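You operate a simulated robot arm through the tools that you are given. There is no shell and no other tool.

Carry out the task below with a simulated robot arm. There is one attempt and no reset: what you move stays moved.

JOB
Pull the stop button up, turn the throttle to 0, switch to forward and tare the reading.
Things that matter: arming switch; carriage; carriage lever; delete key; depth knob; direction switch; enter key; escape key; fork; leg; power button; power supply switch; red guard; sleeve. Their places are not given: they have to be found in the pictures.

It is judged by the outcome, as a careful person would: the job done as asked, and still so three seconds after it is handed in. It fails if anything else is knocked over, pushed out of place, dropped, spilled or broken.

ROBOT AND FRAMES
A 7-joint arm with a two-finger parallel gripper, fixed in place. Base frame: the origin is at the foot of the arm, x ahead of it, y to its left, z up. Readings come in mm, rad, newtons and seconds.
With the tool pointing down near the work surface it reaches from about 300 to 680 mm from the base axis. Its first joint turns from -1.152 to 1.152 rad. Payload 1.57 kg.
The tool frame sits at the grasp point between the pads (the TCP): z along the fingers, y along the line on which they close. The tips reach 30 mm beyond it. The gripper opens to 110 mm. The fingers are 24 mm wide and 12 mm thick; the gripper's body (48 by 112 mm) begins 78 mm behind the TCP.
Orientation is that of the tool frame in the base frame, as a unit quaternion [x, y, z, w]. With the fingers straight down and closing along the base's y, the tool's x points along the base's -x, its y along +y and its z along -z.

CONTROLS
- The arm moves only by the tool send_rows. Its argument "series" is a list of rows, each a list of 7 numbers: the shift along the base's x, y, z in mm, then the turn, a rotation vector about the base's x, y, z in rad, then the closure, from 0 (fully open) to 1 (shut). In form: [[tx, ty, tz, rx, ry, rz, gripper], ...]. A call has 1 to 20 rows; each row shifts and turns the commanded pose from where the row before left it. Each row takes 0.2 s and may step no farther than 50 mm and 0.15 rad from the row before; otherwise, or with a gripper value out of range, the whole call is refused. Where a pose cannot be reached the arm comes as near as it can. A force on the tool above 40 N (or 10 N above the force at the start of the call, whichever is more), or a blocked arm, ends the call early, and 0.2 s more pass. Each finger travels about 108 mm/s and halts on what it meets, pressing with about 43 N; the grip force reading is that of the motor and also rises with nothing between the fingers. The clock runs only during rows and for 0.2 s after the last one: add rows that do not move to give the fingers time. It gives the time, the measured TCP pose, the force on the tool (base axes), the opening and the grip force at its end, in the units of the frame above (readings bear some noise), with the torque about the TCP (base axes, N m) and any sound that the robot's microphone picked up.
- Cameras (640 x 400 px; columns grow to the right, rows downward): "scene" is fixed at [154.7, -442.9, 1360.3]; the picture's right is [0.35, -0.94, 0.00], its down [-0.81, -0.30, -0.50] and it looks along [0.47, 0.18, -0.87] (base axes); focal length 214 px, centre (320, 200). "wrist" rides on the gripper at [70, 16, -141] in the tool frame; the picture's right is [-0.23, 0.97, 0.00], its down [-0.86, -0.20, -0.48] and it looks along [-0.47, -0.11, 0.88] (tool axes); focal length 222 px, centre (320, 200).
- camera(camera): a new picture of that camera. It takes no simulated time.
- locate(camera, pixels): for up to 12 pixels [column, row] of the newest picture of that camera ("zoom" is the newest enlarged one), the place [x, y, z] in the base frame of the surface seen there, good to about 2 mm, but the place of the scene camera against the robot may be out by one fixed shift of up to 25 mm in any direction. It takes no simulated time.
- zoom(camera, box): a new picture of the part [left, top, right, bottom] of that camera's present view, enlarged. It takes no simulated time.
- job_done(): hands the job in; it is judged then, once.

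Unless the task says otherwise, let go and move clear before handing in.

The tools are called after "Emit:" as a command line: name --pt "numbers of a row" for each row, then --argument value for the rest, lists and objects as JSON in quotes. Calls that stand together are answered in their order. send_rows: Moves the arm, as the interface text tells. Its arguments: {"type":"object","properties":{"series":{"type":"array","items":{"type":"array","items":{"type":"number"}}}},"required":["series"]} The other tools are called the same way: camera (camera) takes a picture; locate (camera, pixels) gives the place of the surface under pixels of a picture; zoom (camera, box) takes an enlarged picture of a part of a camera's view; job_done () hands the job in.

At the start:

```text
clock: 0.0
position: [440.0, -148.5, 1119.4]
ee_rot: [0.0, 1.0, -0.001, 0.0]
contact_force: [-0.2, 0.3, -0.6]
wrist_torque: [0.0, 0.02, 0.03]
grip_width: 110.0
grip_force: 0.0
```

scene: 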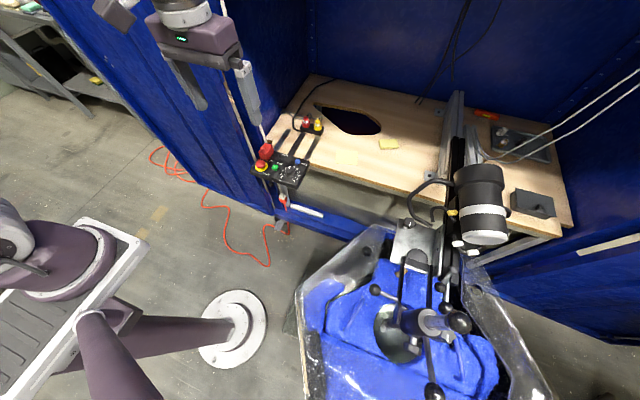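
wrist: 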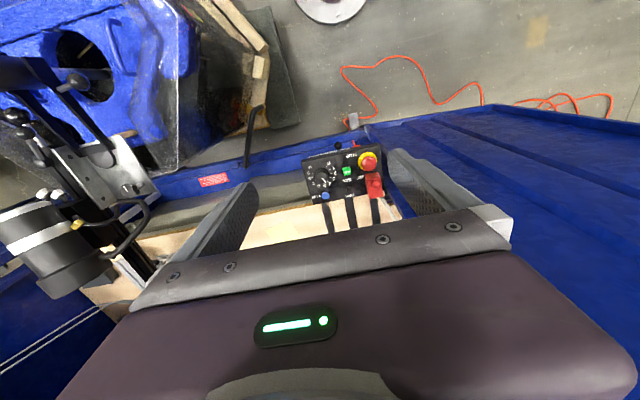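

The scene picture shows a control box with a red/yellow stop button near (262,165) and a knob panel near (290,172), plus a milling machine. I'll zoom in on both views to identify the parts.

Emit:
zoom --camera "scene" --box '[235, 100, 345, 220]'

Emit:
zoom --camera "wrist" --box '[290, 130, 410, 240]'

Emit:
zoom --camera "scene" --box '[380, 80, 580, 260]'

Emit:
zoom --camera "scene" --box '[340, 230, 540, 400]'

```text
3.33 times, centred on (290, 160) of scene
```

zoom: 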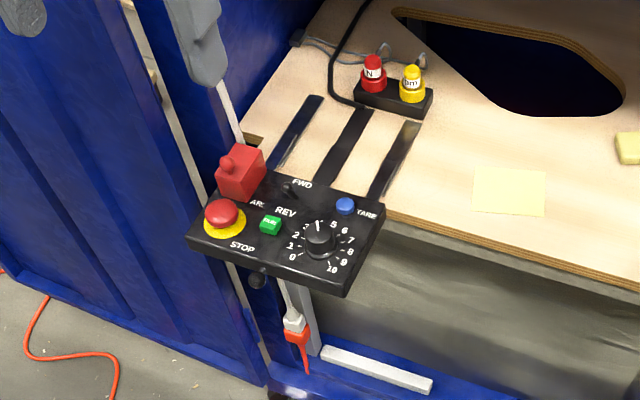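

```text
3.64 times, centred on (350, 185) of wrist
```

zoom: 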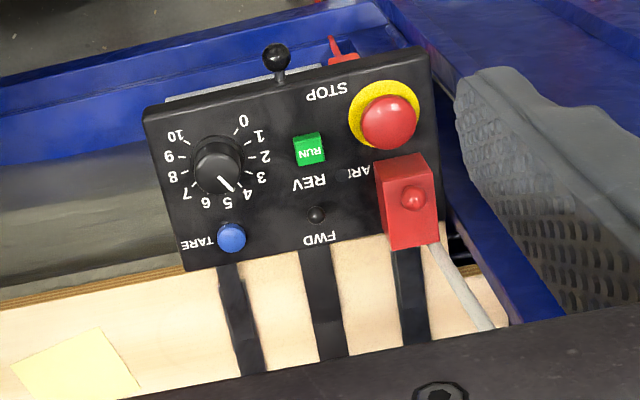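

```text
2.22 times, centred on (480, 170) of scene
```

zoom: 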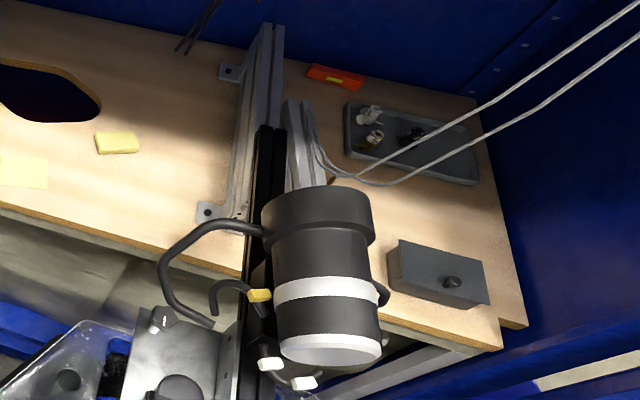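

```text
2.35 times, centred on (440, 315) of scene
```

zoom: 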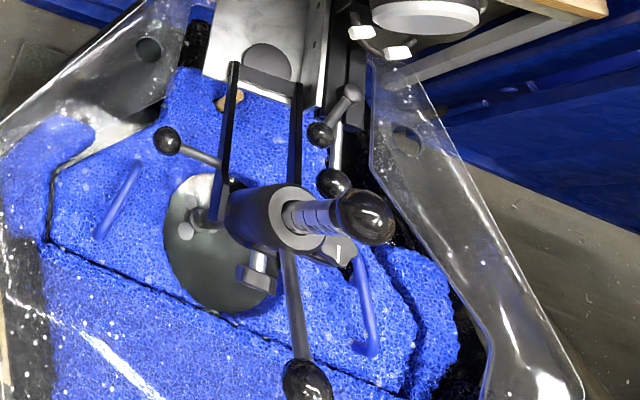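

The box is at (290,172) in the scene view and at (350,180) in the wrist view: stop button, red guard, green RUN, FWD/REV toggle, knob and blue TARE button are all on it. I'll locate the parts through the wrist zoom (the more trustworthy camera).

Emit:
zoom --camera "wrist" --box '[290, 135, 400, 205]'

```text
5.71 times, centred on (345, 170) of wrist
```

zoom: 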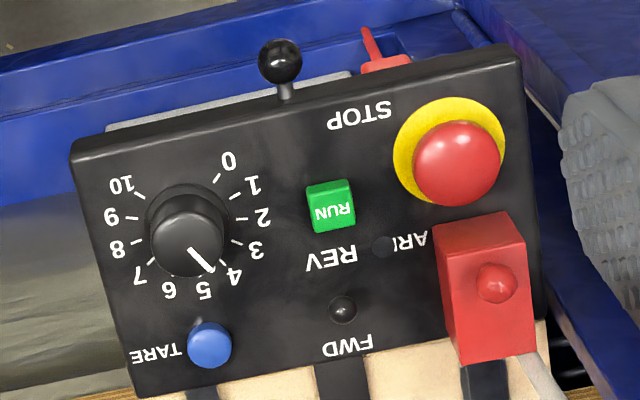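

The enlarged view shows the knob pointer at about 4.5, the toggle ball at (342,308) and the stop cap at (457,163). I'll get their coordinates.

Emit:
locate --camera "zoom" --pixels '[[457, 163], [405, 150], [186, 243], [207, 268], [342, 308], [383, 245], [208, 345], [330, 205], [485, 250], [495, 283], [250, 300], [90, 160]]'

Emit:
locate --camera "wrist" --pixels '[[303, 160], [378, 145], [313, 202], [372, 196], [340, 146], [350, 240], [390, 240], [420, 200], [230, 240]]'

```text
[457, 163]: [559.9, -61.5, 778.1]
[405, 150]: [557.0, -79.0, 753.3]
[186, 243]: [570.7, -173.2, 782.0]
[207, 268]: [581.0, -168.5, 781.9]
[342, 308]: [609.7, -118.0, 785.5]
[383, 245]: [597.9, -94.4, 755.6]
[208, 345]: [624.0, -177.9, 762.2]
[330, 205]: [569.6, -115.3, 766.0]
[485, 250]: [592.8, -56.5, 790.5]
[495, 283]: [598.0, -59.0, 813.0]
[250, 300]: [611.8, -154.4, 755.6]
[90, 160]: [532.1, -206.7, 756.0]
```

```text
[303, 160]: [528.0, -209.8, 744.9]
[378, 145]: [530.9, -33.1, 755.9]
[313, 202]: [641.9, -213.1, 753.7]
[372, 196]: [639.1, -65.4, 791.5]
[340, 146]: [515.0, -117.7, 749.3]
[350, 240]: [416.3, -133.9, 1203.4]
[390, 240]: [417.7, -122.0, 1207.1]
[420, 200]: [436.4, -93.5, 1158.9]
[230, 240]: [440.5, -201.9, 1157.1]
```

Panel top is at z≈756, stop cap around (560,-61,778), knob around (571,-172,782), toggle ball (610,-118,785), TARE (624,-178,762). Before approaching I'll check where the blue wall beside the box and the other nearby things lie.

Emit:
locate --camera "scene" --pixels '[[262, 165], [266, 149], [290, 172], [230, 130], [250, 150], [220, 100], [264, 140], [300, 60], [340, 60], [285, 205], [240, 160], [345, 90]]'

Emit:
locate --camera "wrist" --pixels '[[384, 150], [392, 180], [400, 140], [420, 140], [450, 170], [384, 125], [340, 215], [300, 215], [250, 165], [210, 180], [370, 205], [500, 190]]'

```text
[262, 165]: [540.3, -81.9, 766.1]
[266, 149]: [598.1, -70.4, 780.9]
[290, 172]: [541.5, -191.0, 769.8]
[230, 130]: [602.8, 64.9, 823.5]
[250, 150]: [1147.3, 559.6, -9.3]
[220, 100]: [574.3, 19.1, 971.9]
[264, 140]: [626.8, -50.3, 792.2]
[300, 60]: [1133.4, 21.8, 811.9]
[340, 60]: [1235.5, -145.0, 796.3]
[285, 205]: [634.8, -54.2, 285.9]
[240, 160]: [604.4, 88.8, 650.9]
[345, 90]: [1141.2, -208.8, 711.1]
```

```text
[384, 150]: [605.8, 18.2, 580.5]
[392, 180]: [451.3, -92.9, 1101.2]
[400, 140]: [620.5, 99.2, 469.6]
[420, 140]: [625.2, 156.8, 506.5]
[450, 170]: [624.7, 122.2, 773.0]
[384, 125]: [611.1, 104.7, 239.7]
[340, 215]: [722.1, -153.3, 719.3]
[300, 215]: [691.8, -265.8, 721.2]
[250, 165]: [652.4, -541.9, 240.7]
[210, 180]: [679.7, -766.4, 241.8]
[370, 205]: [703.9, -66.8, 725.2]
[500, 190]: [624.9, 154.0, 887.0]
```

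The wall sits at x≈610–625 for y>20, clear of the stop button at x≈560. I'll move down and slightly over for a closer wrist view of the panel.

Emit:
send_rows --pt "4 8 -38 0 0 0 0" --pt "4 8 -38 0 0 0 0" --pt "4 8 -38 0 0 0 0" --pt "4 8 -38 0 0 0 0" --pt "4 6 -30 0 0 0 0" --pt "0 0 0 0 0 0 0" --pt "0 0 0 0 0 0 0"

Emit:
camera --camera "wrist"

Emit:
camera --camera "scene"

```text
clock: 1.6
position: [462.3, -109.5, 934.7]
ee_rot: [0.0, 1.0, 0.0, 0.0]
contact_force: [-0.4, -0.2, 0.3]
wrist_torque: [0.01, 0.02, 0.0]
grip_width: 110.2
grip_force: 0.0
```

```text
taken
```

wrist: 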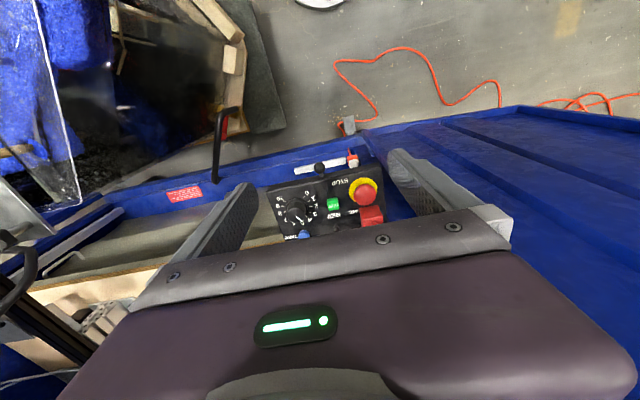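

```text
taken
```

scene: 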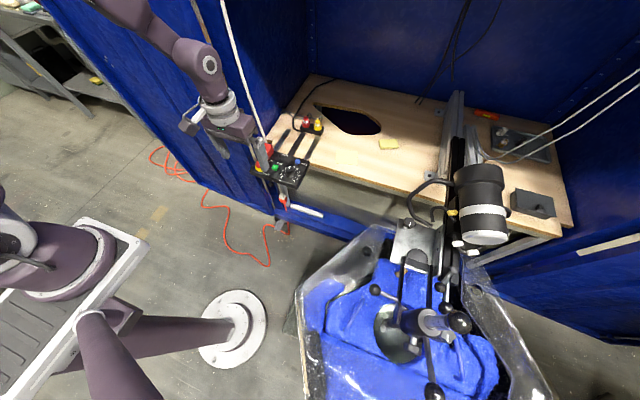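

The panel is now at (325,205) but partly hidden by the gripper. I'll back off 50 mm in x to see all of it.

Emit:
send_rows --pt "-30 0 0 0 0 0 0" --pt "-30 0 0 0 0 0 0" --pt "-10 0 -20 0 0 0 0" --pt "0 0 0 0 0 0 0" --pt "0 0 0 0 0 0 0"

Emit:
zoom --camera "wrist" --box '[250, 125, 400, 225]'

```text
clock: 2.8
position: [391.4, -111.9, 918.0]
ee_rot: [0.0, 1.0, 0.0, 0.0]
contact_force: [-0.3, -0.2, -0.4]
wrist_torque: [-0.02, 0.05, 0.01]
grip_width: 110.1
grip_force: 0.1
```

```text
4.00 times, centred on (325, 175) of wrist
```

zoom: 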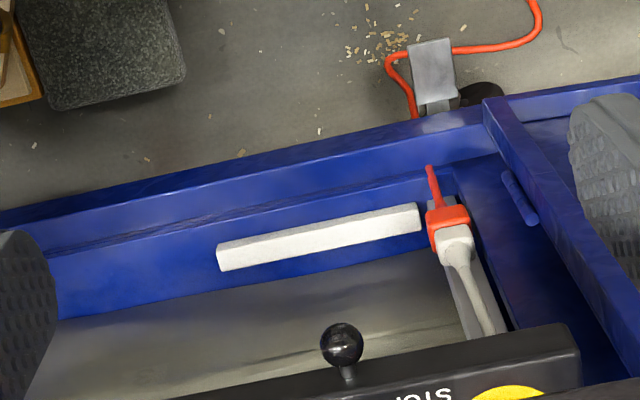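

The image's top is toward the robot, so I went the wrong way. I'll move forward in x to bring the panel up into the middle of the view between the fingers.

Emit:
send_rows --pt "40 0 0 0 0 0 0" --pt "40 0 0 0 0 0 0" --pt "40 0 0 0 0 0 0" --pt "40 0 0 0 0 0 0" --pt "10 0 0 0 0 0 0" --pt "0 0 0 0 0 0 0" --pt "0 0 0 0 0 0 0"

Emit:
camera --camera "wrist"

Emit:
zoom --camera "wrist" --box '[240, 90, 400, 190]'

```text
clock: 4.4
position: [561.7, -110.5, 916.1]
ee_rot: [0.0, 1.0, -0.001, 0.0]
contact_force: [1.1, 0.9, 0.2]
wrist_torque: [-0.01, 0.01, 0.0]
grip_width: 110.3
grip_force: 0.0
```

```text
taken
```

wrist: 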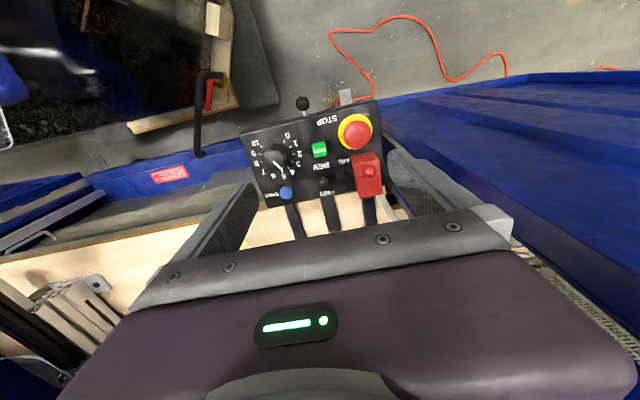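

```text
4.00 times, centred on (320, 140) of wrist
```

zoom: 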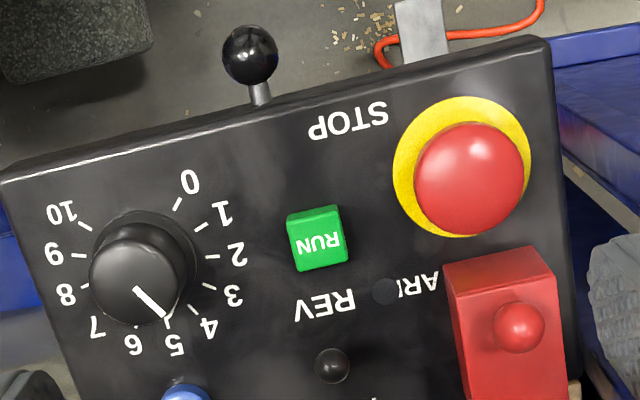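

Now the panel is clear at closer range; the pointer is near 5. I'll locate the edges of stop cap, guard, knob, toggle and TARE.

Emit:
locate --camera "zoom" --pixels '[[470, 180], [430, 185], [520, 165], [465, 130], [480, 225], [400, 160], [445, 268], [550, 248], [470, 330], [130, 280], [92, 275], [183, 270]]'

Emit:
locate --camera "wrist" --pixels '[[272, 144], [283, 169], [323, 182], [323, 187], [337, 163], [286, 191], [286, 187], [280, 191], [367, 157], [369, 172], [354, 180], [303, 105]]'

Emit:
zoom --camera "wrist" --box '[260, 150, 400, 235]'

```text
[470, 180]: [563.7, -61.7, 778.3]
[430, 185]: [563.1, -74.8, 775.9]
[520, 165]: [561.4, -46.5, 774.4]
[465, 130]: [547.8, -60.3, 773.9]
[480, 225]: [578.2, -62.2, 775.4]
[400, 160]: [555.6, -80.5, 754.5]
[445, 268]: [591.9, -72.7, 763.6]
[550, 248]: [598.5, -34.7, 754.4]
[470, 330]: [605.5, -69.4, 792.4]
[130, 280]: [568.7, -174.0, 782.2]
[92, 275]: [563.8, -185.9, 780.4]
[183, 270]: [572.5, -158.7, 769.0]
```

```text
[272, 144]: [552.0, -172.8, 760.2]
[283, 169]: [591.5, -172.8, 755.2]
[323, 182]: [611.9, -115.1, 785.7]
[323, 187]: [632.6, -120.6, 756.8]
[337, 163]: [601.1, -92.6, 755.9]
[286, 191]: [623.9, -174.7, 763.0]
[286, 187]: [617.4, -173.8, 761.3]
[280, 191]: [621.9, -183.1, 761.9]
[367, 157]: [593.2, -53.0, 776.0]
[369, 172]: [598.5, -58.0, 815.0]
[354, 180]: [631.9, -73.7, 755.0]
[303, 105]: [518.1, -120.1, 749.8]
```

```text
4.57 times, centred on (330, 192) of wrist
```

zoom: 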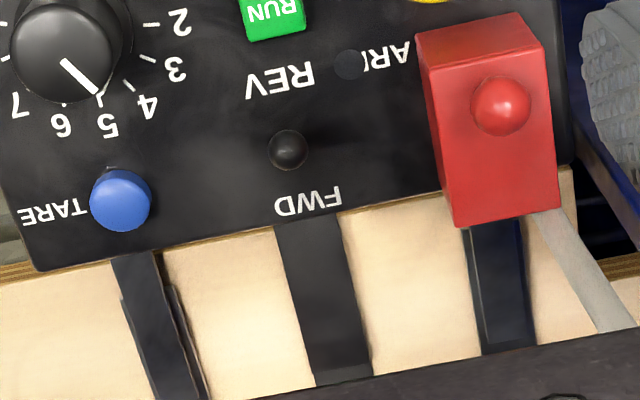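

Stop cap spans x≈547–579, y≈-77…-45 with the guard face at x≈592, so a y-closing grip fits. I'll check the grey strip by the guard (590,280 in zoom) and a few heights around the cap before descending.

Emit:
locate --camera "zoom" --pixels '[[565, 240], [600, 300], [620, 320], [290, 148], [288, 160], [120, 200], [120, 180], [345, 65], [505, 105], [555, 205], [460, 225], [30, 265]]'

Emit:
locate --camera "wrist" --pixels '[[319, 150], [312, 145], [327, 148], [385, 165], [392, 175], [378, 120], [346, 97], [240, 135]]'

Emit:
zoom --camera "scene" --box '[200, 80, 340, 220]'

```text
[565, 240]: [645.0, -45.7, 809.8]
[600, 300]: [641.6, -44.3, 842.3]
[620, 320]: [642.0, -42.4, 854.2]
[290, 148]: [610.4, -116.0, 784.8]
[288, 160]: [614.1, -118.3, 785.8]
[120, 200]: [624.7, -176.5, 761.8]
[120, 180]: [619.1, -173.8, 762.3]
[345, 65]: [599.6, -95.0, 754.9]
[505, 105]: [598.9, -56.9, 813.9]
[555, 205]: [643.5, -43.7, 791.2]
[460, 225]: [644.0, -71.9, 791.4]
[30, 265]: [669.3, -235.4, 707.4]
```

```text
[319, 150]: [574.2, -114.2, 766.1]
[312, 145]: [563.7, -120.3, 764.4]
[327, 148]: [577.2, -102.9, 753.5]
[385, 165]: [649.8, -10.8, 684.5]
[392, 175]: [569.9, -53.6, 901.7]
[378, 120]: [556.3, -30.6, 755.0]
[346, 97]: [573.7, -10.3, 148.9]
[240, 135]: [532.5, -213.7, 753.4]
```

```text
2.86 times, centred on (270, 150) of scene
```

zoom: 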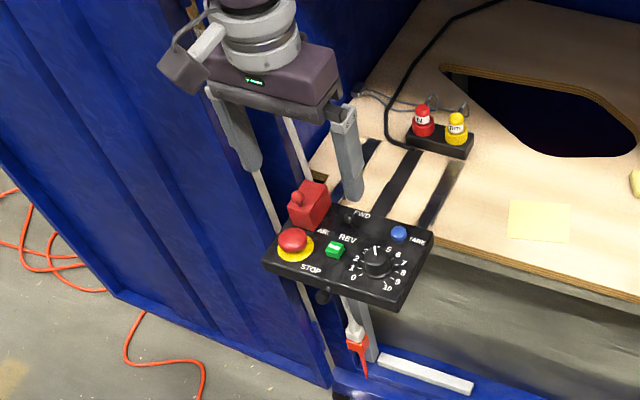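

The pole at (643,-44) rises behind the guard and stays clear of my approach. I'll go above the stop cap, narrow the fingers to about 50 mm and descend partway to check alignment.

Emit:
send_rows --pt "0.6 25 0 0 0 0 0.3" --pt "0.6 24 0 0 0 0 0.545" --pt "0 0 -30 0 0 0 0.545" --pt "0 0 -30 0 0 0 0.545" --pt "0 0 -20 0 0 0 0.545" --pt "0 0 0 0 0 0 0.545" --pt "0 0 0 0 0 0 0.545"

Emit:
camera --camera "wrist"

Emit:
zoom --camera "wrist" --box '[230, 60, 430, 185]'

```text
clock: 6.0
position: [561.0, -64.5, 837.5]
ee_rot: [0.001, 1.0, -0.001, -0.001]
contact_force: [-0.6, 0.0, -0.1]
wrist_torque: [0.01, -0.02, -0.04]
grip_width: 50.2
grip_force: 0.0
```

```text
taken
```

wrist: 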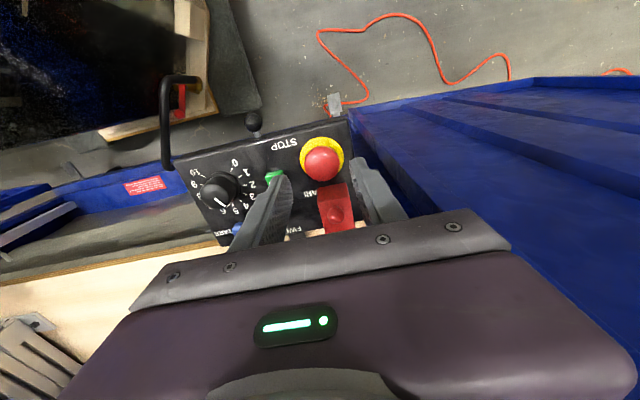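

```text
3.20 times, centred on (330, 122) of wrist
```

zoom: 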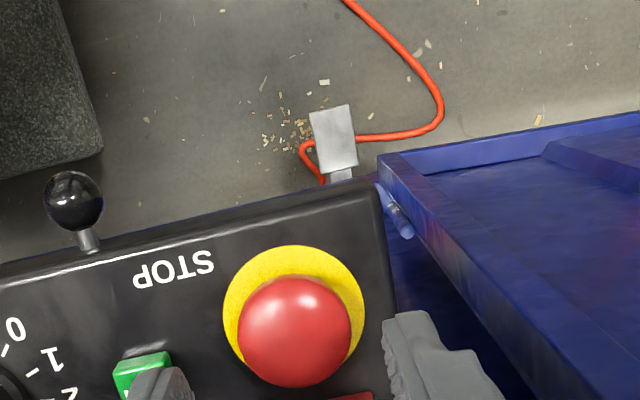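

The cap sits between the fingers at (322,165). I'll re-measure it from here and check where fingertips are.

Emit:
locate --camera "zoom" --pixels '[[295, 335], [240, 340], [349, 325], [290, 281], [300, 384], [226, 310], [362, 290], [290, 247], [160, 385], [395, 340], [410, 330], [140, 360]]'

Emit:
locate --camera "wrist" --pixels '[[322, 165], [303, 165], [341, 160], [325, 181], [283, 185], [360, 170], [362, 162], [355, 175]]'

```text
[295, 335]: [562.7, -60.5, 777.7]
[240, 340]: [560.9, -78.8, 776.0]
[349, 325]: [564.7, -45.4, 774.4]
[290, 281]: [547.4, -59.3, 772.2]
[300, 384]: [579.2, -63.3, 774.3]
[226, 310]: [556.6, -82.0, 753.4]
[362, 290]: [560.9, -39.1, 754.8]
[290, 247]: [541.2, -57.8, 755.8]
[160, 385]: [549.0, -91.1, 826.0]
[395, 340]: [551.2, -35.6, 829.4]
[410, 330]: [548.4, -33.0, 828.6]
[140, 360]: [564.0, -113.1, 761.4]
```

```text
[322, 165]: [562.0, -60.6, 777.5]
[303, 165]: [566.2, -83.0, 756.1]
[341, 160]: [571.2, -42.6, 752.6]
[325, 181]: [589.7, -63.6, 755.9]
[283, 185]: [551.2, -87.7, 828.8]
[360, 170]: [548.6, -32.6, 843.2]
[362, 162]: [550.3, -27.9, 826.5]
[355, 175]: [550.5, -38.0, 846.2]
```

Cap centre is (563.3,-62) and the fingers straddle it evenly. I'll descend to TCP z≈790 (tips about 4–5 mm above the panel).

Emit:
send_rows --pt "1 -0.3 -16 0 0 0 0.545" --pt "1 0 -16 0 0 0 0.545" --pt "0 0 -15 0 0 0 0.545" --pt "0 0 0 0 0 0 0.545" --pt "0 0 0 0 0 0 0.545"

Emit:
camera --camera "wrist"

Emit:
zoom --camera "scene" --box '[220, 100, 330, 220]'

```text
clock: 7.2
position: [562.2, -63.3, 789.0]
ee_rot: [0.0, 1.0, -0.001, 0.0]
contact_force: [0.5, -1.0, -0.4]
wrist_torque: [-0.01, -0.04, 0.0]
grip_width: 50.1
grip_force: 0.1
```

```text
taken
```

wrist: 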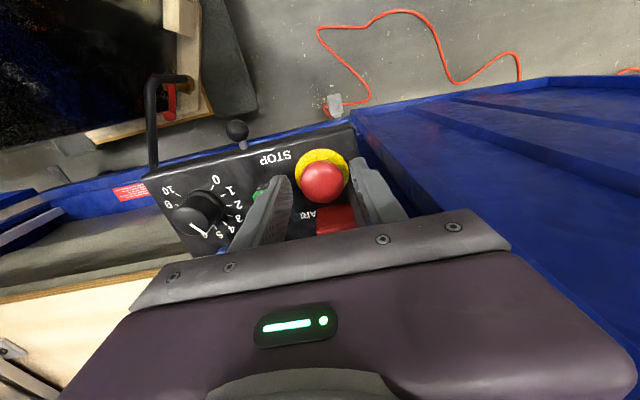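

```text
3.33 times, centred on (275, 160) of scene
```

zoom: 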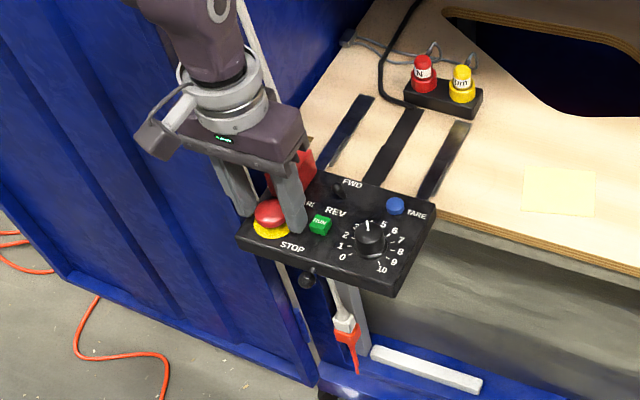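

The fingers flank the cap without contact. I'll close on it and watch the opening and grip force.

Emit:
send_rows --pt "0 0 0 0 0 0 0.65" --pt "0 0 0 0 0 0 0.8" --pt "0 0 0 0 0 0 0.8" --pt "0 0 0 0 0 0 0.8"

```text
clock: 8.2
position: [563.3, -61.7, 788.4]
ee_rot: [-0.001, 1.0, 0.001, 0.0]
contact_force: [0.4, 14.9, 0.0]
wrist_torque: [0.36, 0.0, 0.02]
grip_width: 34.4
grip_force: 41.9
```

Gripped at 34.4 mm with a 15 N sideways bias, meaning the cap centre is a touch toward +y. I'll ease +y by 1 mm and pull up slowly.

Emit:
send_rows --pt "0 1 0 0 0 0 0.8" --pt "0 0 1.5 0 0 0 0.8" --pt "0 0 1.5 0 0 0 0.8" --pt "0 0 1.5 0 0 0 0.8" --pt "0 0 1.5 0 0 0 0.8"

Emit:
zoom --camera "wrist" --box '[230, 100, 430, 225]'

```text
clock: 9.4
position: [563.9, -62.0, 795.4]
ee_rot: [0.0, 1.0, -0.001, 0.0]
contact_force: [-4.9, 0.9, 2.4]
wrist_torque: [-0.08, -0.39, 0.01]
grip_width: 33.9
grip_force: 41.3
```

```text
3.20 times, centred on (330, 162) of wrist
```

zoom: 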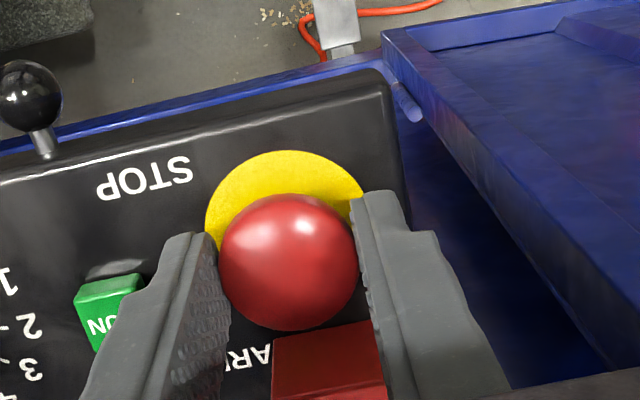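

Forces stay small, so I need to know whether the cap rose with the fingers or slipped. I'll locate the cap top at zoom (288,255).

Emit:
locate --camera "zoom" --pixels '[[288, 255], [285, 270], [288, 300], [275, 165], [288, 215]]'

```text
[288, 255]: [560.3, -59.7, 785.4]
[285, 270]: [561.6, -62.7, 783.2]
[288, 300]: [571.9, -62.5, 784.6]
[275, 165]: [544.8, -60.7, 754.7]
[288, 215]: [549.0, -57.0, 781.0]
```

The cap top rose from 778 to about 784.5, following the fingers. I'll continue up in small steps until it reaches its stop.

Emit:
send_rows --pt "0 0 1.5 0 0 0 0.8" --pt "0 0 1.5 0 0 0 0.8" --pt "0 0 0 0 0 0 0.8"

Emit:
zoom --camera "wrist" --box '[230, 100, 430, 225]'

Emit:
locate --camera "zoom" --pixels '[[288, 255], [285, 270], [288, 300], [275, 165], [288, 215]]'

```text
clock: 10.2
position: [562.9, -62.3, 797.6]
ee_rot: [0.001, 1.0, -0.001, -0.002]
contact_force: [1.7, -5.7, -31.8]
wrist_torque: [-0.11, 0.0, -0.01]
grip_width: 34.4
grip_force: 41.6
```

```text
3.20 times, centred on (330, 162) of wrist
```

zoom: 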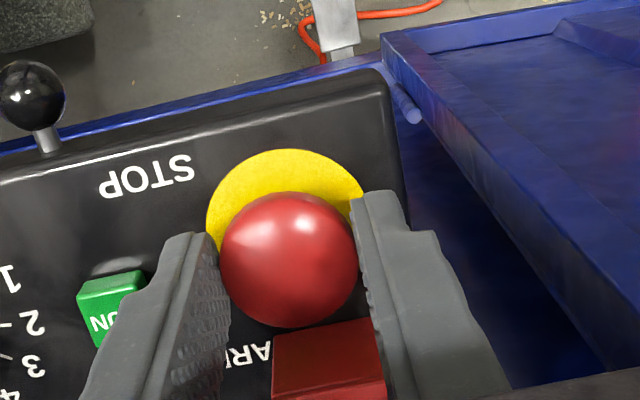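

```text
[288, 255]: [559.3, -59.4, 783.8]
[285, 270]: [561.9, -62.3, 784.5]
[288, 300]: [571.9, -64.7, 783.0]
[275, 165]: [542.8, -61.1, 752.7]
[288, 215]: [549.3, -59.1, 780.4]
```

The pull now meets -32 N: the cap is at its upper stop (travel about 6 mm). I'll ease off 2 mm to remove the load, open to 50 mm and lift away straight.

Emit:
send_rows --pt "0 0 -1.2 0 0 0 0.8" --pt "0 0 0 0 0 0 0.8" --pt "0 0 0 0 0 0 0.65" --pt "0 0 0 0 0 0 0.545" --pt "0 0 0 0 0 0 0.545"

Emit:
zoom --camera "wrist" --box '[230, 100, 430, 225]'

Emit:
locate --camera "zoom" --pixels '[[288, 255], [285, 270], [288, 300], [275, 165], [288, 215]]'

```text
clock: 11.4
position: [563.5, -61.9, 798.1]
ee_rot: [0.0, 1.0, -0.002, 0.0]
contact_force: [-0.2, 0.1, 0.9]
wrist_torque: [0.03, -0.02, 0.03]
grip_width: 49.9
grip_force: 0.0
```

```text
3.20 times, centred on (330, 162) of wrist
```

zoom: 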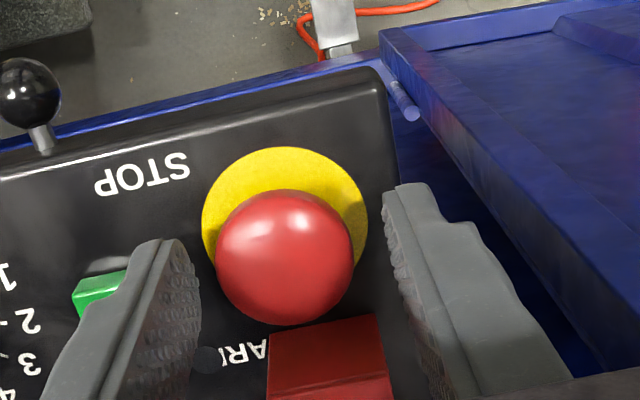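

```text
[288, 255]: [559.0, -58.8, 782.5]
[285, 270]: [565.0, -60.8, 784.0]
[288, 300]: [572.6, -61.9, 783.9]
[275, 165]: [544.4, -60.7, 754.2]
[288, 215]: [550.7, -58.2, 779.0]
```

The stop cap remains up at z≈784 after release. I'll lift off and move above the throttle knob for a close look.

Emit:
send_rows --pt "0 0 30 0 0 0 0.545" --pt "0 0 42 0 0 0 0.545" --pt "2 -37 0 0 0 0 0.3" --pt "3 -37 0 0 0 0 0.3" --pt "2 -37 0 0 0 0 0.3" --pt "0 0 0 0 0 0 0.3" --pt "0 0 0 0 0 0 0.3"

Emit:
camera --camera "wrist"

Emit:
zoom --camera "wrist" --box '[250, 90, 410, 190]'

```text
clock: 13.0
position: [571.2, -172.0, 871.3]
ee_rot: [0.0, 1.0, 0.0, 0.0]
contact_force: [-0.1, -0.3, -1.4]
wrist_torque: [0.0, -0.01, 0.02]
grip_width: 77.1
grip_force: 0.1
```

```text
taken
```

wrist: 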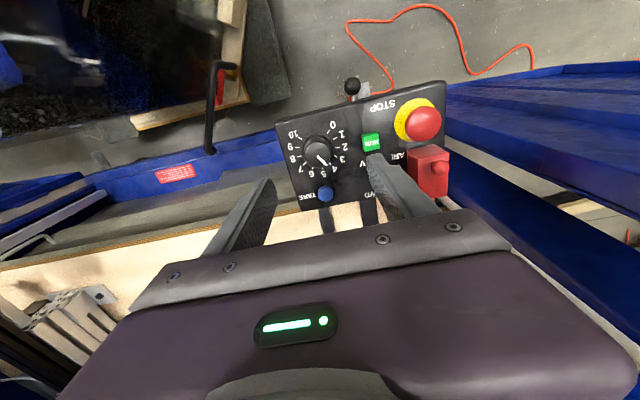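

```text
4.00 times, centred on (330, 140) of wrist
```

zoom: 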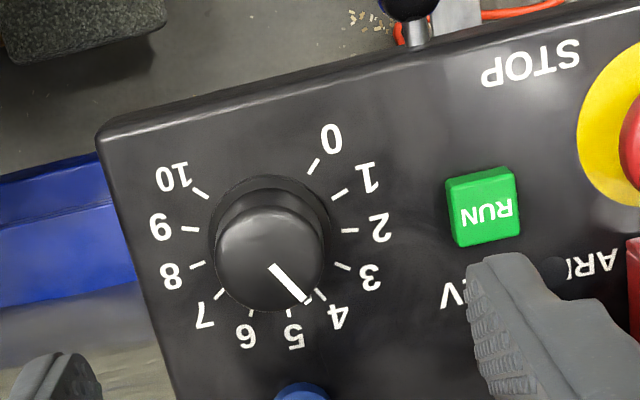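

The knob with its skirt is clear at zoom (270,250); the pointer reads roughly 4.5. I'll measure its top, its edges and the scale marks.

Emit:
locate --camera "zoom" --pixels '[[270, 260], [218, 262], [324, 255], [268, 212], [275, 310], [211, 240], [329, 225], [262, 178], [273, 267], [305, 300], [314, 166], [201, 193]]'

Emit:
locate --camera "wrist" --pixels '[[325, 195], [325, 188], [333, 194], [318, 195], [329, 163], [320, 167], [337, 138], [335, 145], [297, 147]]'

```text
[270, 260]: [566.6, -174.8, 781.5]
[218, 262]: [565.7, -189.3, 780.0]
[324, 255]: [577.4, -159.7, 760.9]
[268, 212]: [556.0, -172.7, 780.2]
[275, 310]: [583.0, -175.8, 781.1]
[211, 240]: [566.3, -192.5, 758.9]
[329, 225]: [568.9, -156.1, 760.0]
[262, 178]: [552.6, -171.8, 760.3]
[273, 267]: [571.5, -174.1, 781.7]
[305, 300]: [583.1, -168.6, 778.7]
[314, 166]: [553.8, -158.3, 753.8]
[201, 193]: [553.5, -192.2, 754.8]
```

```text
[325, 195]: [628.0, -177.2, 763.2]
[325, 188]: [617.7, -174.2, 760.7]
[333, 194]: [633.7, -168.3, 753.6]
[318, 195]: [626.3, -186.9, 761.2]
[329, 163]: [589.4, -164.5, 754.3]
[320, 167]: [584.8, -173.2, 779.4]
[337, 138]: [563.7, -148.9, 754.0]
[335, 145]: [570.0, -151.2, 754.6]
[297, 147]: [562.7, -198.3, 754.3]
```

Knob axis is at (570,-174.4), top z≈781.5, skirt at 760; ticks put 0 at +135° and the pointer at about +27° (value ≈4), so I need about +108° counter-clockwise. I'll pre-turn the tool by -54° above the knob so the turn is centred on the wrist range.

Emit:
send_rows --pt "0 -1.3 0 0 0 -0.135 0.545" --pt "0 -1.3 0 0 0 -0.135 0.545" --pt "0 0 0 0 0 -0.135 0.545" --pt "0 0 0 0 0 -0.135 0.545" --pt "0 0 0 0 0 -0.135 0.545" --pt "0 0 0 0 0 -0.135 0.545" --pt "0 0 0 0 0 -0.135 0.545" --pt "0 0 0 0 0 0 0.545" --pt "0 0 0 0 0 0 0.545"

Emit:
camera --camera "wrist"

Emit:
camera --camera "scene"

```text
clock: 15.0
position: [569.5, -176.4, 869.4]
ee_rot: [0.456, 0.89, -0.001, 0.0]
contact_force: [-0.1, -0.3, 1.4]
wrist_torque: [0.02, 0.02, 0.05]
grip_width: 50.2
grip_force: 0.0
```

```text
taken
```

wrist: 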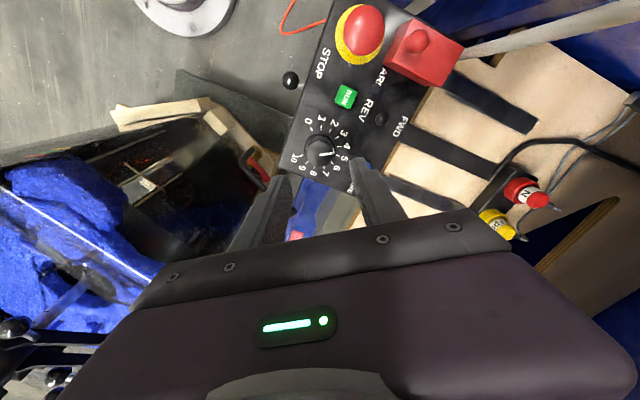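

```text
taken
```

scene: 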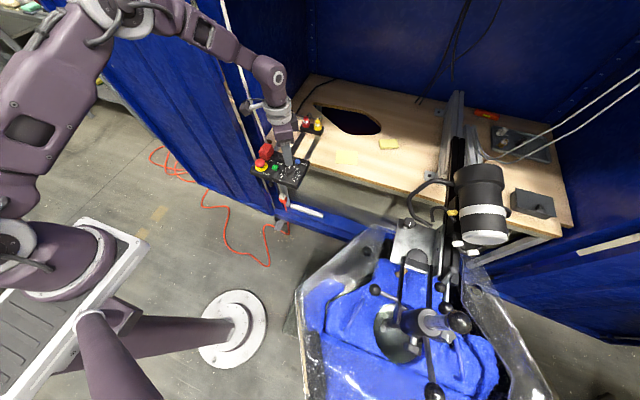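

The tool is turned -54° and centred over the knob. I'll re-measure the knob from this new viewpoint to confirm its axis.

Emit:
zoom --camera "wrist" --box '[260, 90, 400, 200]'

```text
3.64 times, centred on (330, 145) of wrist
```

zoom: 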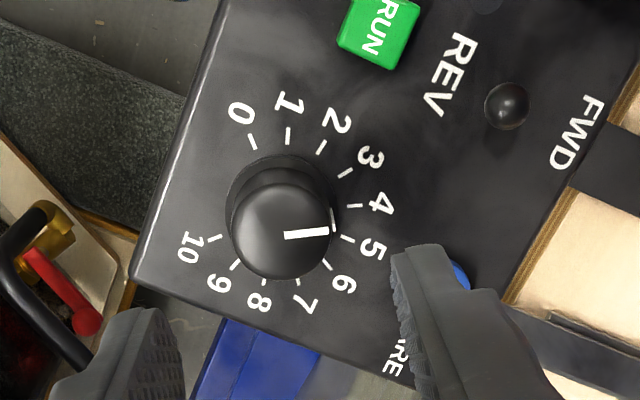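

Emit:
locate --camera "zoom" --pixels '[[280, 232], [234, 232], [328, 222], [277, 188], [282, 276], [228, 215], [260, 160], [288, 236], [327, 231], [508, 105], [505, 125], [455, 270]]'

```text
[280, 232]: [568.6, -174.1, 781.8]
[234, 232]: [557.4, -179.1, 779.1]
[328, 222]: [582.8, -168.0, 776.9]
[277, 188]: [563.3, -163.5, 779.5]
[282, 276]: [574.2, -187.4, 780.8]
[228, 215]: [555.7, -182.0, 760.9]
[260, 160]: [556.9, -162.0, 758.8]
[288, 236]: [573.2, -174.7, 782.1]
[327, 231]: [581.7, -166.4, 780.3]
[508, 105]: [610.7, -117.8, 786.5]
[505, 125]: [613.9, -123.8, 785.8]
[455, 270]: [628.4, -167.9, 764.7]
```

Knob centre confirmed at about (569.7,-174.4), radius ≈13.7. I'll descend to TCP z≈794 (tips 4 mm above the skirt).

Emit:
send_rows --pt "-0.3 0 -25 0 0 0 0.545" --pt "0 0 -25 0 0 0 0.545" --pt "0 0 -16 0 0 0 0.545" --pt "0 0 -10 0 0 0 0.545" --pt "0 0 0 0 0 0 0.545" --pt "0 0 0 0 0 0 0.545"

Emit:
zoom --camera "wrist" --box '[240, 90, 420, 215]'

```text
clock: 16.4
position: [570.4, -175.9, 793.3]
ee_rot: [0.455, 0.89, -0.001, 0.0]
contact_force: [0.1, -0.6, -1.0]
wrist_torque: [0.02, -0.01, 0.01]
grip_width: 50.1
grip_force: 0.1
```

```text
3.20 times, centred on (330, 152) of wrist
```

zoom: 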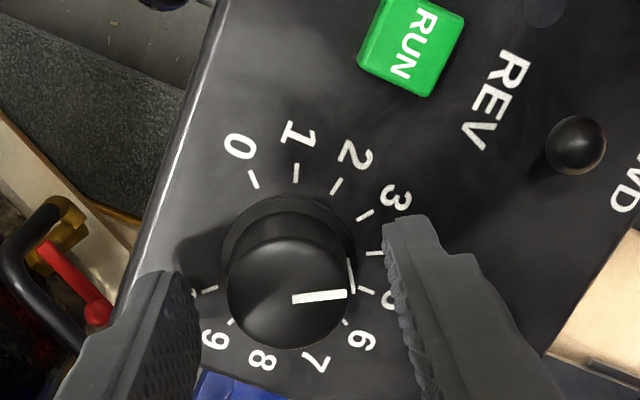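

The knob is centred between the fingers without contact. I'll close on it.

Emit:
send_rows --pt "0 0 0 0 0 0 0.68" --pt "0 0 0 0 0 0 0.85" --pt "0 0 0 0 0 0 0.85" --pt "0 0 0 0 0 0 0.85"

```text
clock: 17.4
position: [572.0, -176.0, 793.1]
ee_rot: [0.455, 0.891, 0.0, 0.0]
contact_force: [1.7, 2.9, -2.5]
wrist_torque: [-0.05, -0.17, -0.03]
grip_width: 32.8
grip_force: 40.4
```

Gripped at 32.8 mm with small side forces. I'll begin turning counter-clockwise and watch the torque.

Emit:
send_rows --pt "0 0 0 0 0 0.1 0.85" --pt "0 0 0 0 0 0.1 0.85" --pt "0 0 0 0 0 0.1 0.85" --pt "0 0 0 0 0 0.1 0.85"

Emit:
zoom --camera "wrist" --box '[240, 90, 420, 215]'

```text
clock: 18.4
position: [571.6, -175.9, 793.2]
ee_rot: [0.267, 0.964, 0.0, 0.001]
contact_force: [11.9, -6.5, -7.1]
wrist_torque: [-0.14, -0.19, 0.01]
grip_width: 33.0
grip_force: 40.7
```

```text
3.20 times, centred on (330, 152) of wrist
```

zoom: 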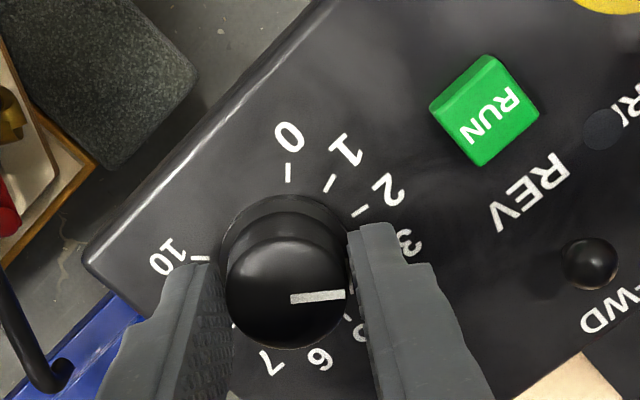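

The pointer moves with the gripper. Side force (12,-6.5) N suggests the true axis is slightly toward +x,-y, so I'll shift 0.8 mm that way and continue turning.

Emit:
send_rows --pt "0.8 -0.6 0 0 0 0.1 0.85" --pt "0 0 0 0 0 0.1 0.85" --pt "0 0 0 0 0 0.1 0.85" --pt "0 0 0 0 0 0.1 0.85" --pt "0 0 0 0 0 0.1 0.85"

Emit:
zoom --camera "wrist" --box '[240, 90, 420, 215]'

```text
clock: 19.6
position: [571.5, -176.0, 794.5]
ee_rot: [0.022, 1.0, -0.001, 0.0]
contact_force: [12.1, -5.4, -13.1]
wrist_torque: [-0.15, -0.38, 0.0]
grip_width: 32.8
grip_force: 40.9
```

```text
3.20 times, centred on (330, 152) of wrist
```

zoom: 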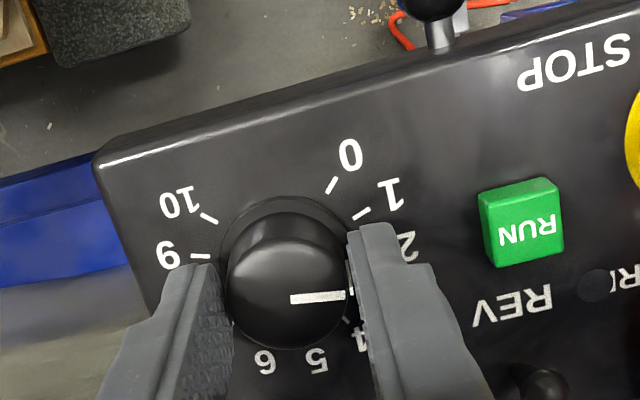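

The pointer is now around 2. I'll continue turning with small corrections to unload the side force.

Emit:
send_rows --pt "0.6 -0.3 -0.5 0 0 0.1 0.85" --pt "0 0 0 0 0 0.1 0.85" --pt "0 0 0 0 0 0.1 0.85" --pt "0 0 0 0 0 0.1 0.85" --pt "0 0 0 0 0 0.1 0.85"

Emit:
zoom --camera "wrist" --box '[240, 90, 420, 215]'

```text
clock: 20.6
position: [572.0, -175.0, 793.7]
ee_rot: [-0.17, 0.985, -0.001, 0.001]
contact_force: [-3.2, 2.3, 7.9]
wrist_torque: [0.32, 0.21, 0.01]
grip_width: 32.5
grip_force: 40.6
stopped in row 5: the force on the tool passed its limit at 41 N (the readings are from after the stop); the commanded pose is now the measured one
```

```text
3.20 times, centred on (330, 152) of wrist
```

zoom: 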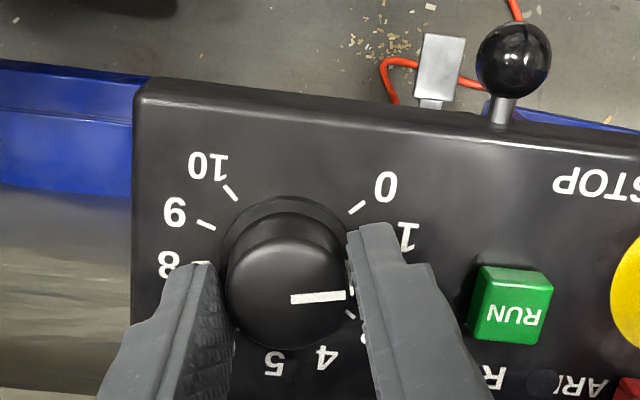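

A 41 N force stopped the turn with the pointer near 1.3; loads built up from a slight off-axis grip. I'll release, re-measure the knob axis and regrip.

Emit:
send_rows --pt "0 0 0 0 0 0 0.68" --pt "0 0 0 0 0 0 0.545" --pt "0 0 0 0 0 0 0.545"

Emit:
zoom --camera "wrist" --box '[240, 90, 420, 215]'

```text
clock: 21.4
position: [570.9, -175.9, 794.5]
ee_rot: [-0.172, 0.985, 0.0, 0.0]
contact_force: [0.3, 0.3, -0.4]
wrist_torque: [-0.03, 0.0, 0.02]
grip_width: 49.9
grip_force: 0.1
```

```text
3.20 times, centred on (330, 152) of wrist
```

zoom: 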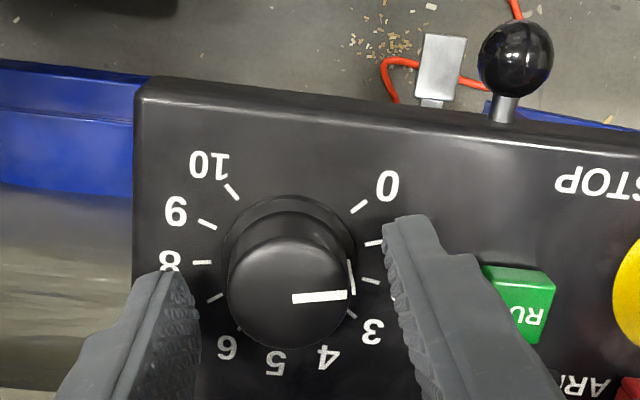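

Emit:
locate --camera "zoom" --pixels '[[288, 290], [230, 285], [347, 280], [285, 242], [292, 345], [224, 250], [353, 240], [280, 198], [295, 298], [346, 294], [360, 206], [231, 191]]'

```text
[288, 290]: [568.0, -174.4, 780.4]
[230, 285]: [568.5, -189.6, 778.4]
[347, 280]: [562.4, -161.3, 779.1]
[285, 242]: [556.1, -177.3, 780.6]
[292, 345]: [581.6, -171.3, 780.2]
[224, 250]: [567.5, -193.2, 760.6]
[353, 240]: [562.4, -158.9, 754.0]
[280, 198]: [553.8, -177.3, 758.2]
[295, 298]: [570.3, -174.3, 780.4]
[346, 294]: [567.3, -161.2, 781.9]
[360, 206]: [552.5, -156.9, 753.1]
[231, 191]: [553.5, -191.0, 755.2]
```

Edges give the knob centre at about (569.3,-174.6). I'll take a few stationary readings to average out the noise in my own position before regripping.

Emit:
send_rows --pt "0 0 0 0 0 0 0.545"

Emit:
send_rows --pt "0 0 0 0 0 0 0.545"

Emit:
send_rows --pt "0 0 0 0 0 0 0.545"

Emit:
send_rows --pt "0 0 0 0 0 0 0.545"

```text
clock: 21.8
position: [571.9, -174.6, 794.2]
ee_rot: [-0.17, 0.985, 0.0, -0.001]
contact_force: [-0.5, 0.6, 0.3]
wrist_torque: [-0.03, 0.0, 0.04]
grip_width: 50.1
grip_force: 0.0
```

```text
clock: 22.2
position: [571.2, -174.6, 794.6]
ee_rot: [-0.171, 0.985, 0.0, -0.001]
contact_force: [0.4, 0.4, 0.2]
wrist_torque: [-0.03, 0.0, -0.01]
grip_width: 50.2
grip_force: 0.0
```

```text
clock: 22.6
position: [571.5, -175.3, 793.0]
ee_rot: [-0.171, 0.985, 0.001, 0.0]
contact_force: [0.5, 0.3, 0.1]
wrist_torque: [0.03, 0.01, -0.01]
grip_width: 49.9
grip_force: 0.0
```

```text
clock: 23.0
position: [572.6, -175.1, 794.2]
ee_rot: [-0.171, 0.985, 0.0, 0.0]
contact_force: [1.0, -0.4, -0.1]
wrist_torque: [0.03, -0.03, 0.01]
grip_width: 50.2
grip_force: 0.1
```

My averaged position is (571.6,-175.1,794.1); combining camera and force evidence the axis is near (570.3,-174.3). I'll shift (-1.2,+0.8), regrip and continue in small turns.

Emit:
send_rows --pt "-1.2 0.8 0 0 0 0 0.545" --pt "0 0 0 0 0 0 0.68" --pt "0 0 0 0 0 0 0.85" --pt "0 0 0 0 0 0 0.85" --pt "0 0 0 0 0 0 0.85"

Emit:
send_rows --pt "0 0 0 0 0 0.08 0.85" --pt "0 0 0 0 0 0.08 0.85" --pt "0 0 0 0 0 0.08 0.85"

Emit:
zoom --camera "wrist" --box '[240, 90, 420, 215]'

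```text
clock: 24.2
position: [571.0, -175.4, 794.5]
ee_rot: [-0.171, 0.985, -0.001, -0.001]
contact_force: [2.3, -14.6, -1.8]
wrist_torque: [-0.44, -0.39, 0.02]
grip_width: 32.6
grip_force: 41.2
```

```text
clock: 25.0
position: [570.8, -175.5, 793.9]
ee_rot: [-0.289, 0.957, 0.0, 0.0]
contact_force: [-3.7, -15.4, 7.2]
wrist_torque: [-0.82, 0.67, 0.02]
grip_width: 32.6
grip_force: 40.8
```

```text
3.20 times, centred on (330, 152) of wrist
```

zoom: 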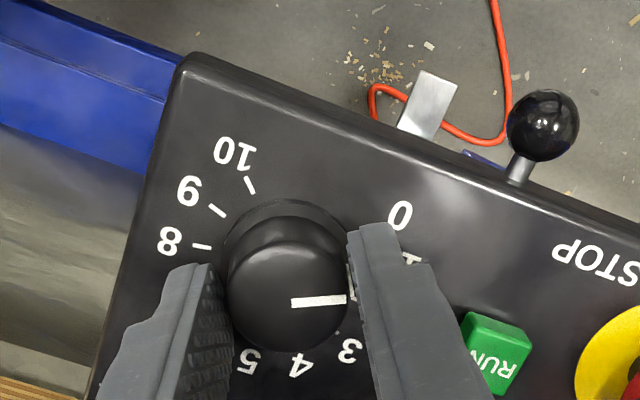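

Contact shows the axis slightly more toward -y (force -15 N). I'll correct -0.8 mm in y and keep turning.

Emit:
send_rows --pt "0 -0.8 0 0 0 0.06 0.85" --pt "0 0 0 0 0 0.06 0.85" --pt "0 0 0 0 0 0.06 0.85"

Emit:
zoom --camera "wrist" --box '[240, 90, 420, 215]'

```text
clock: 25.8
position: [569.5, -174.5, 792.9]
ee_rot: [-0.374, 0.928, 0.0, 0.001]
contact_force: [1.1, -13.1, 2.7]
wrist_torque: [-0.63, 0.18, -0.06]
grip_width: 32.8
grip_force: 40.6
```

```text
3.20 times, centred on (330, 152) of wrist
```

zoom: 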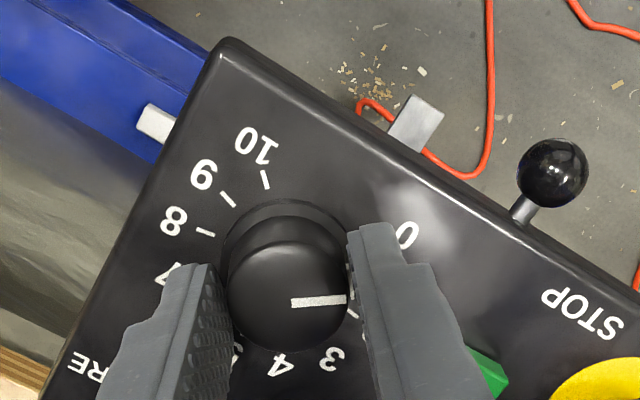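

Tool angle is 0.767 rad, which puts the pointer at about 0.3. I'll go the last bit in small turns, watching for the end stop.

Emit:
send_rows --pt "0 -0.4 0 0 0 0.04 0.85" --pt "0 0 0 0 0 0.04 0.85" --pt "0 0 0 0 0 0.04 0.85"

Emit:
zoom --camera "wrist" --box '[240, 90, 420, 215]'

```text
clock: 26.6
position: [571.3, -174.9, 793.9]
ee_rot: [-0.428, 0.904, 0.0, 0.001]
contact_force: [-2.0, 1.2, 0.5]
wrist_torque: [-0.1, 0.08, -0.02]
grip_width: 32.8
grip_force: 41.0
```

```text
3.20 times, centred on (330, 152) of wrist
```

zoom: 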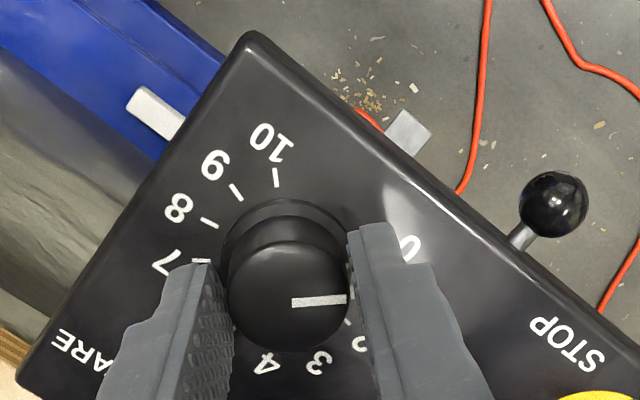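

Loads are now near zero and the computed pointer angle is ≈134° (0 is 135°). I'll open to check the pointer against the 0 mark.

Emit:
send_rows --pt "0 0 0 0 0 0 0.68" --pt "0 0 0 0 0 0 0.5" --pt "0 0 0 0 0 0 0.5"

Emit:
zoom --camera "wrist" --box '[240, 90, 420, 215]'

Emit:
locate --camera "zoom" --pixels '[[293, 302], [345, 297], [230, 285], [347, 280], [285, 242], [292, 345], [354, 285]]'

```text
clock: 27.4
position: [570.6, -175.3, 794.2]
ee_rot: [-0.427, 0.904, 0.0, 0.001]
contact_force: [0.4, -0.4, 0.1]
wrist_torque: [-0.02, 0.02, 0.02]
grip_width: 55.0
grip_force: 0.0
```

```text
3.20 times, centred on (330, 152) of wrist
```

zoom: 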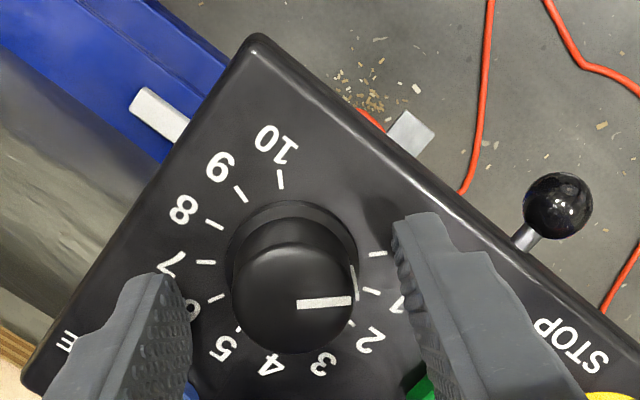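

```text
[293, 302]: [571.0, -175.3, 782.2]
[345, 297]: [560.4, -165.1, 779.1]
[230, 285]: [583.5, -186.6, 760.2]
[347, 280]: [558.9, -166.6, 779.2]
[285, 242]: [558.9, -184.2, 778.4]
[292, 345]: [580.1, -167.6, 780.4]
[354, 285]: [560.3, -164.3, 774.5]
```

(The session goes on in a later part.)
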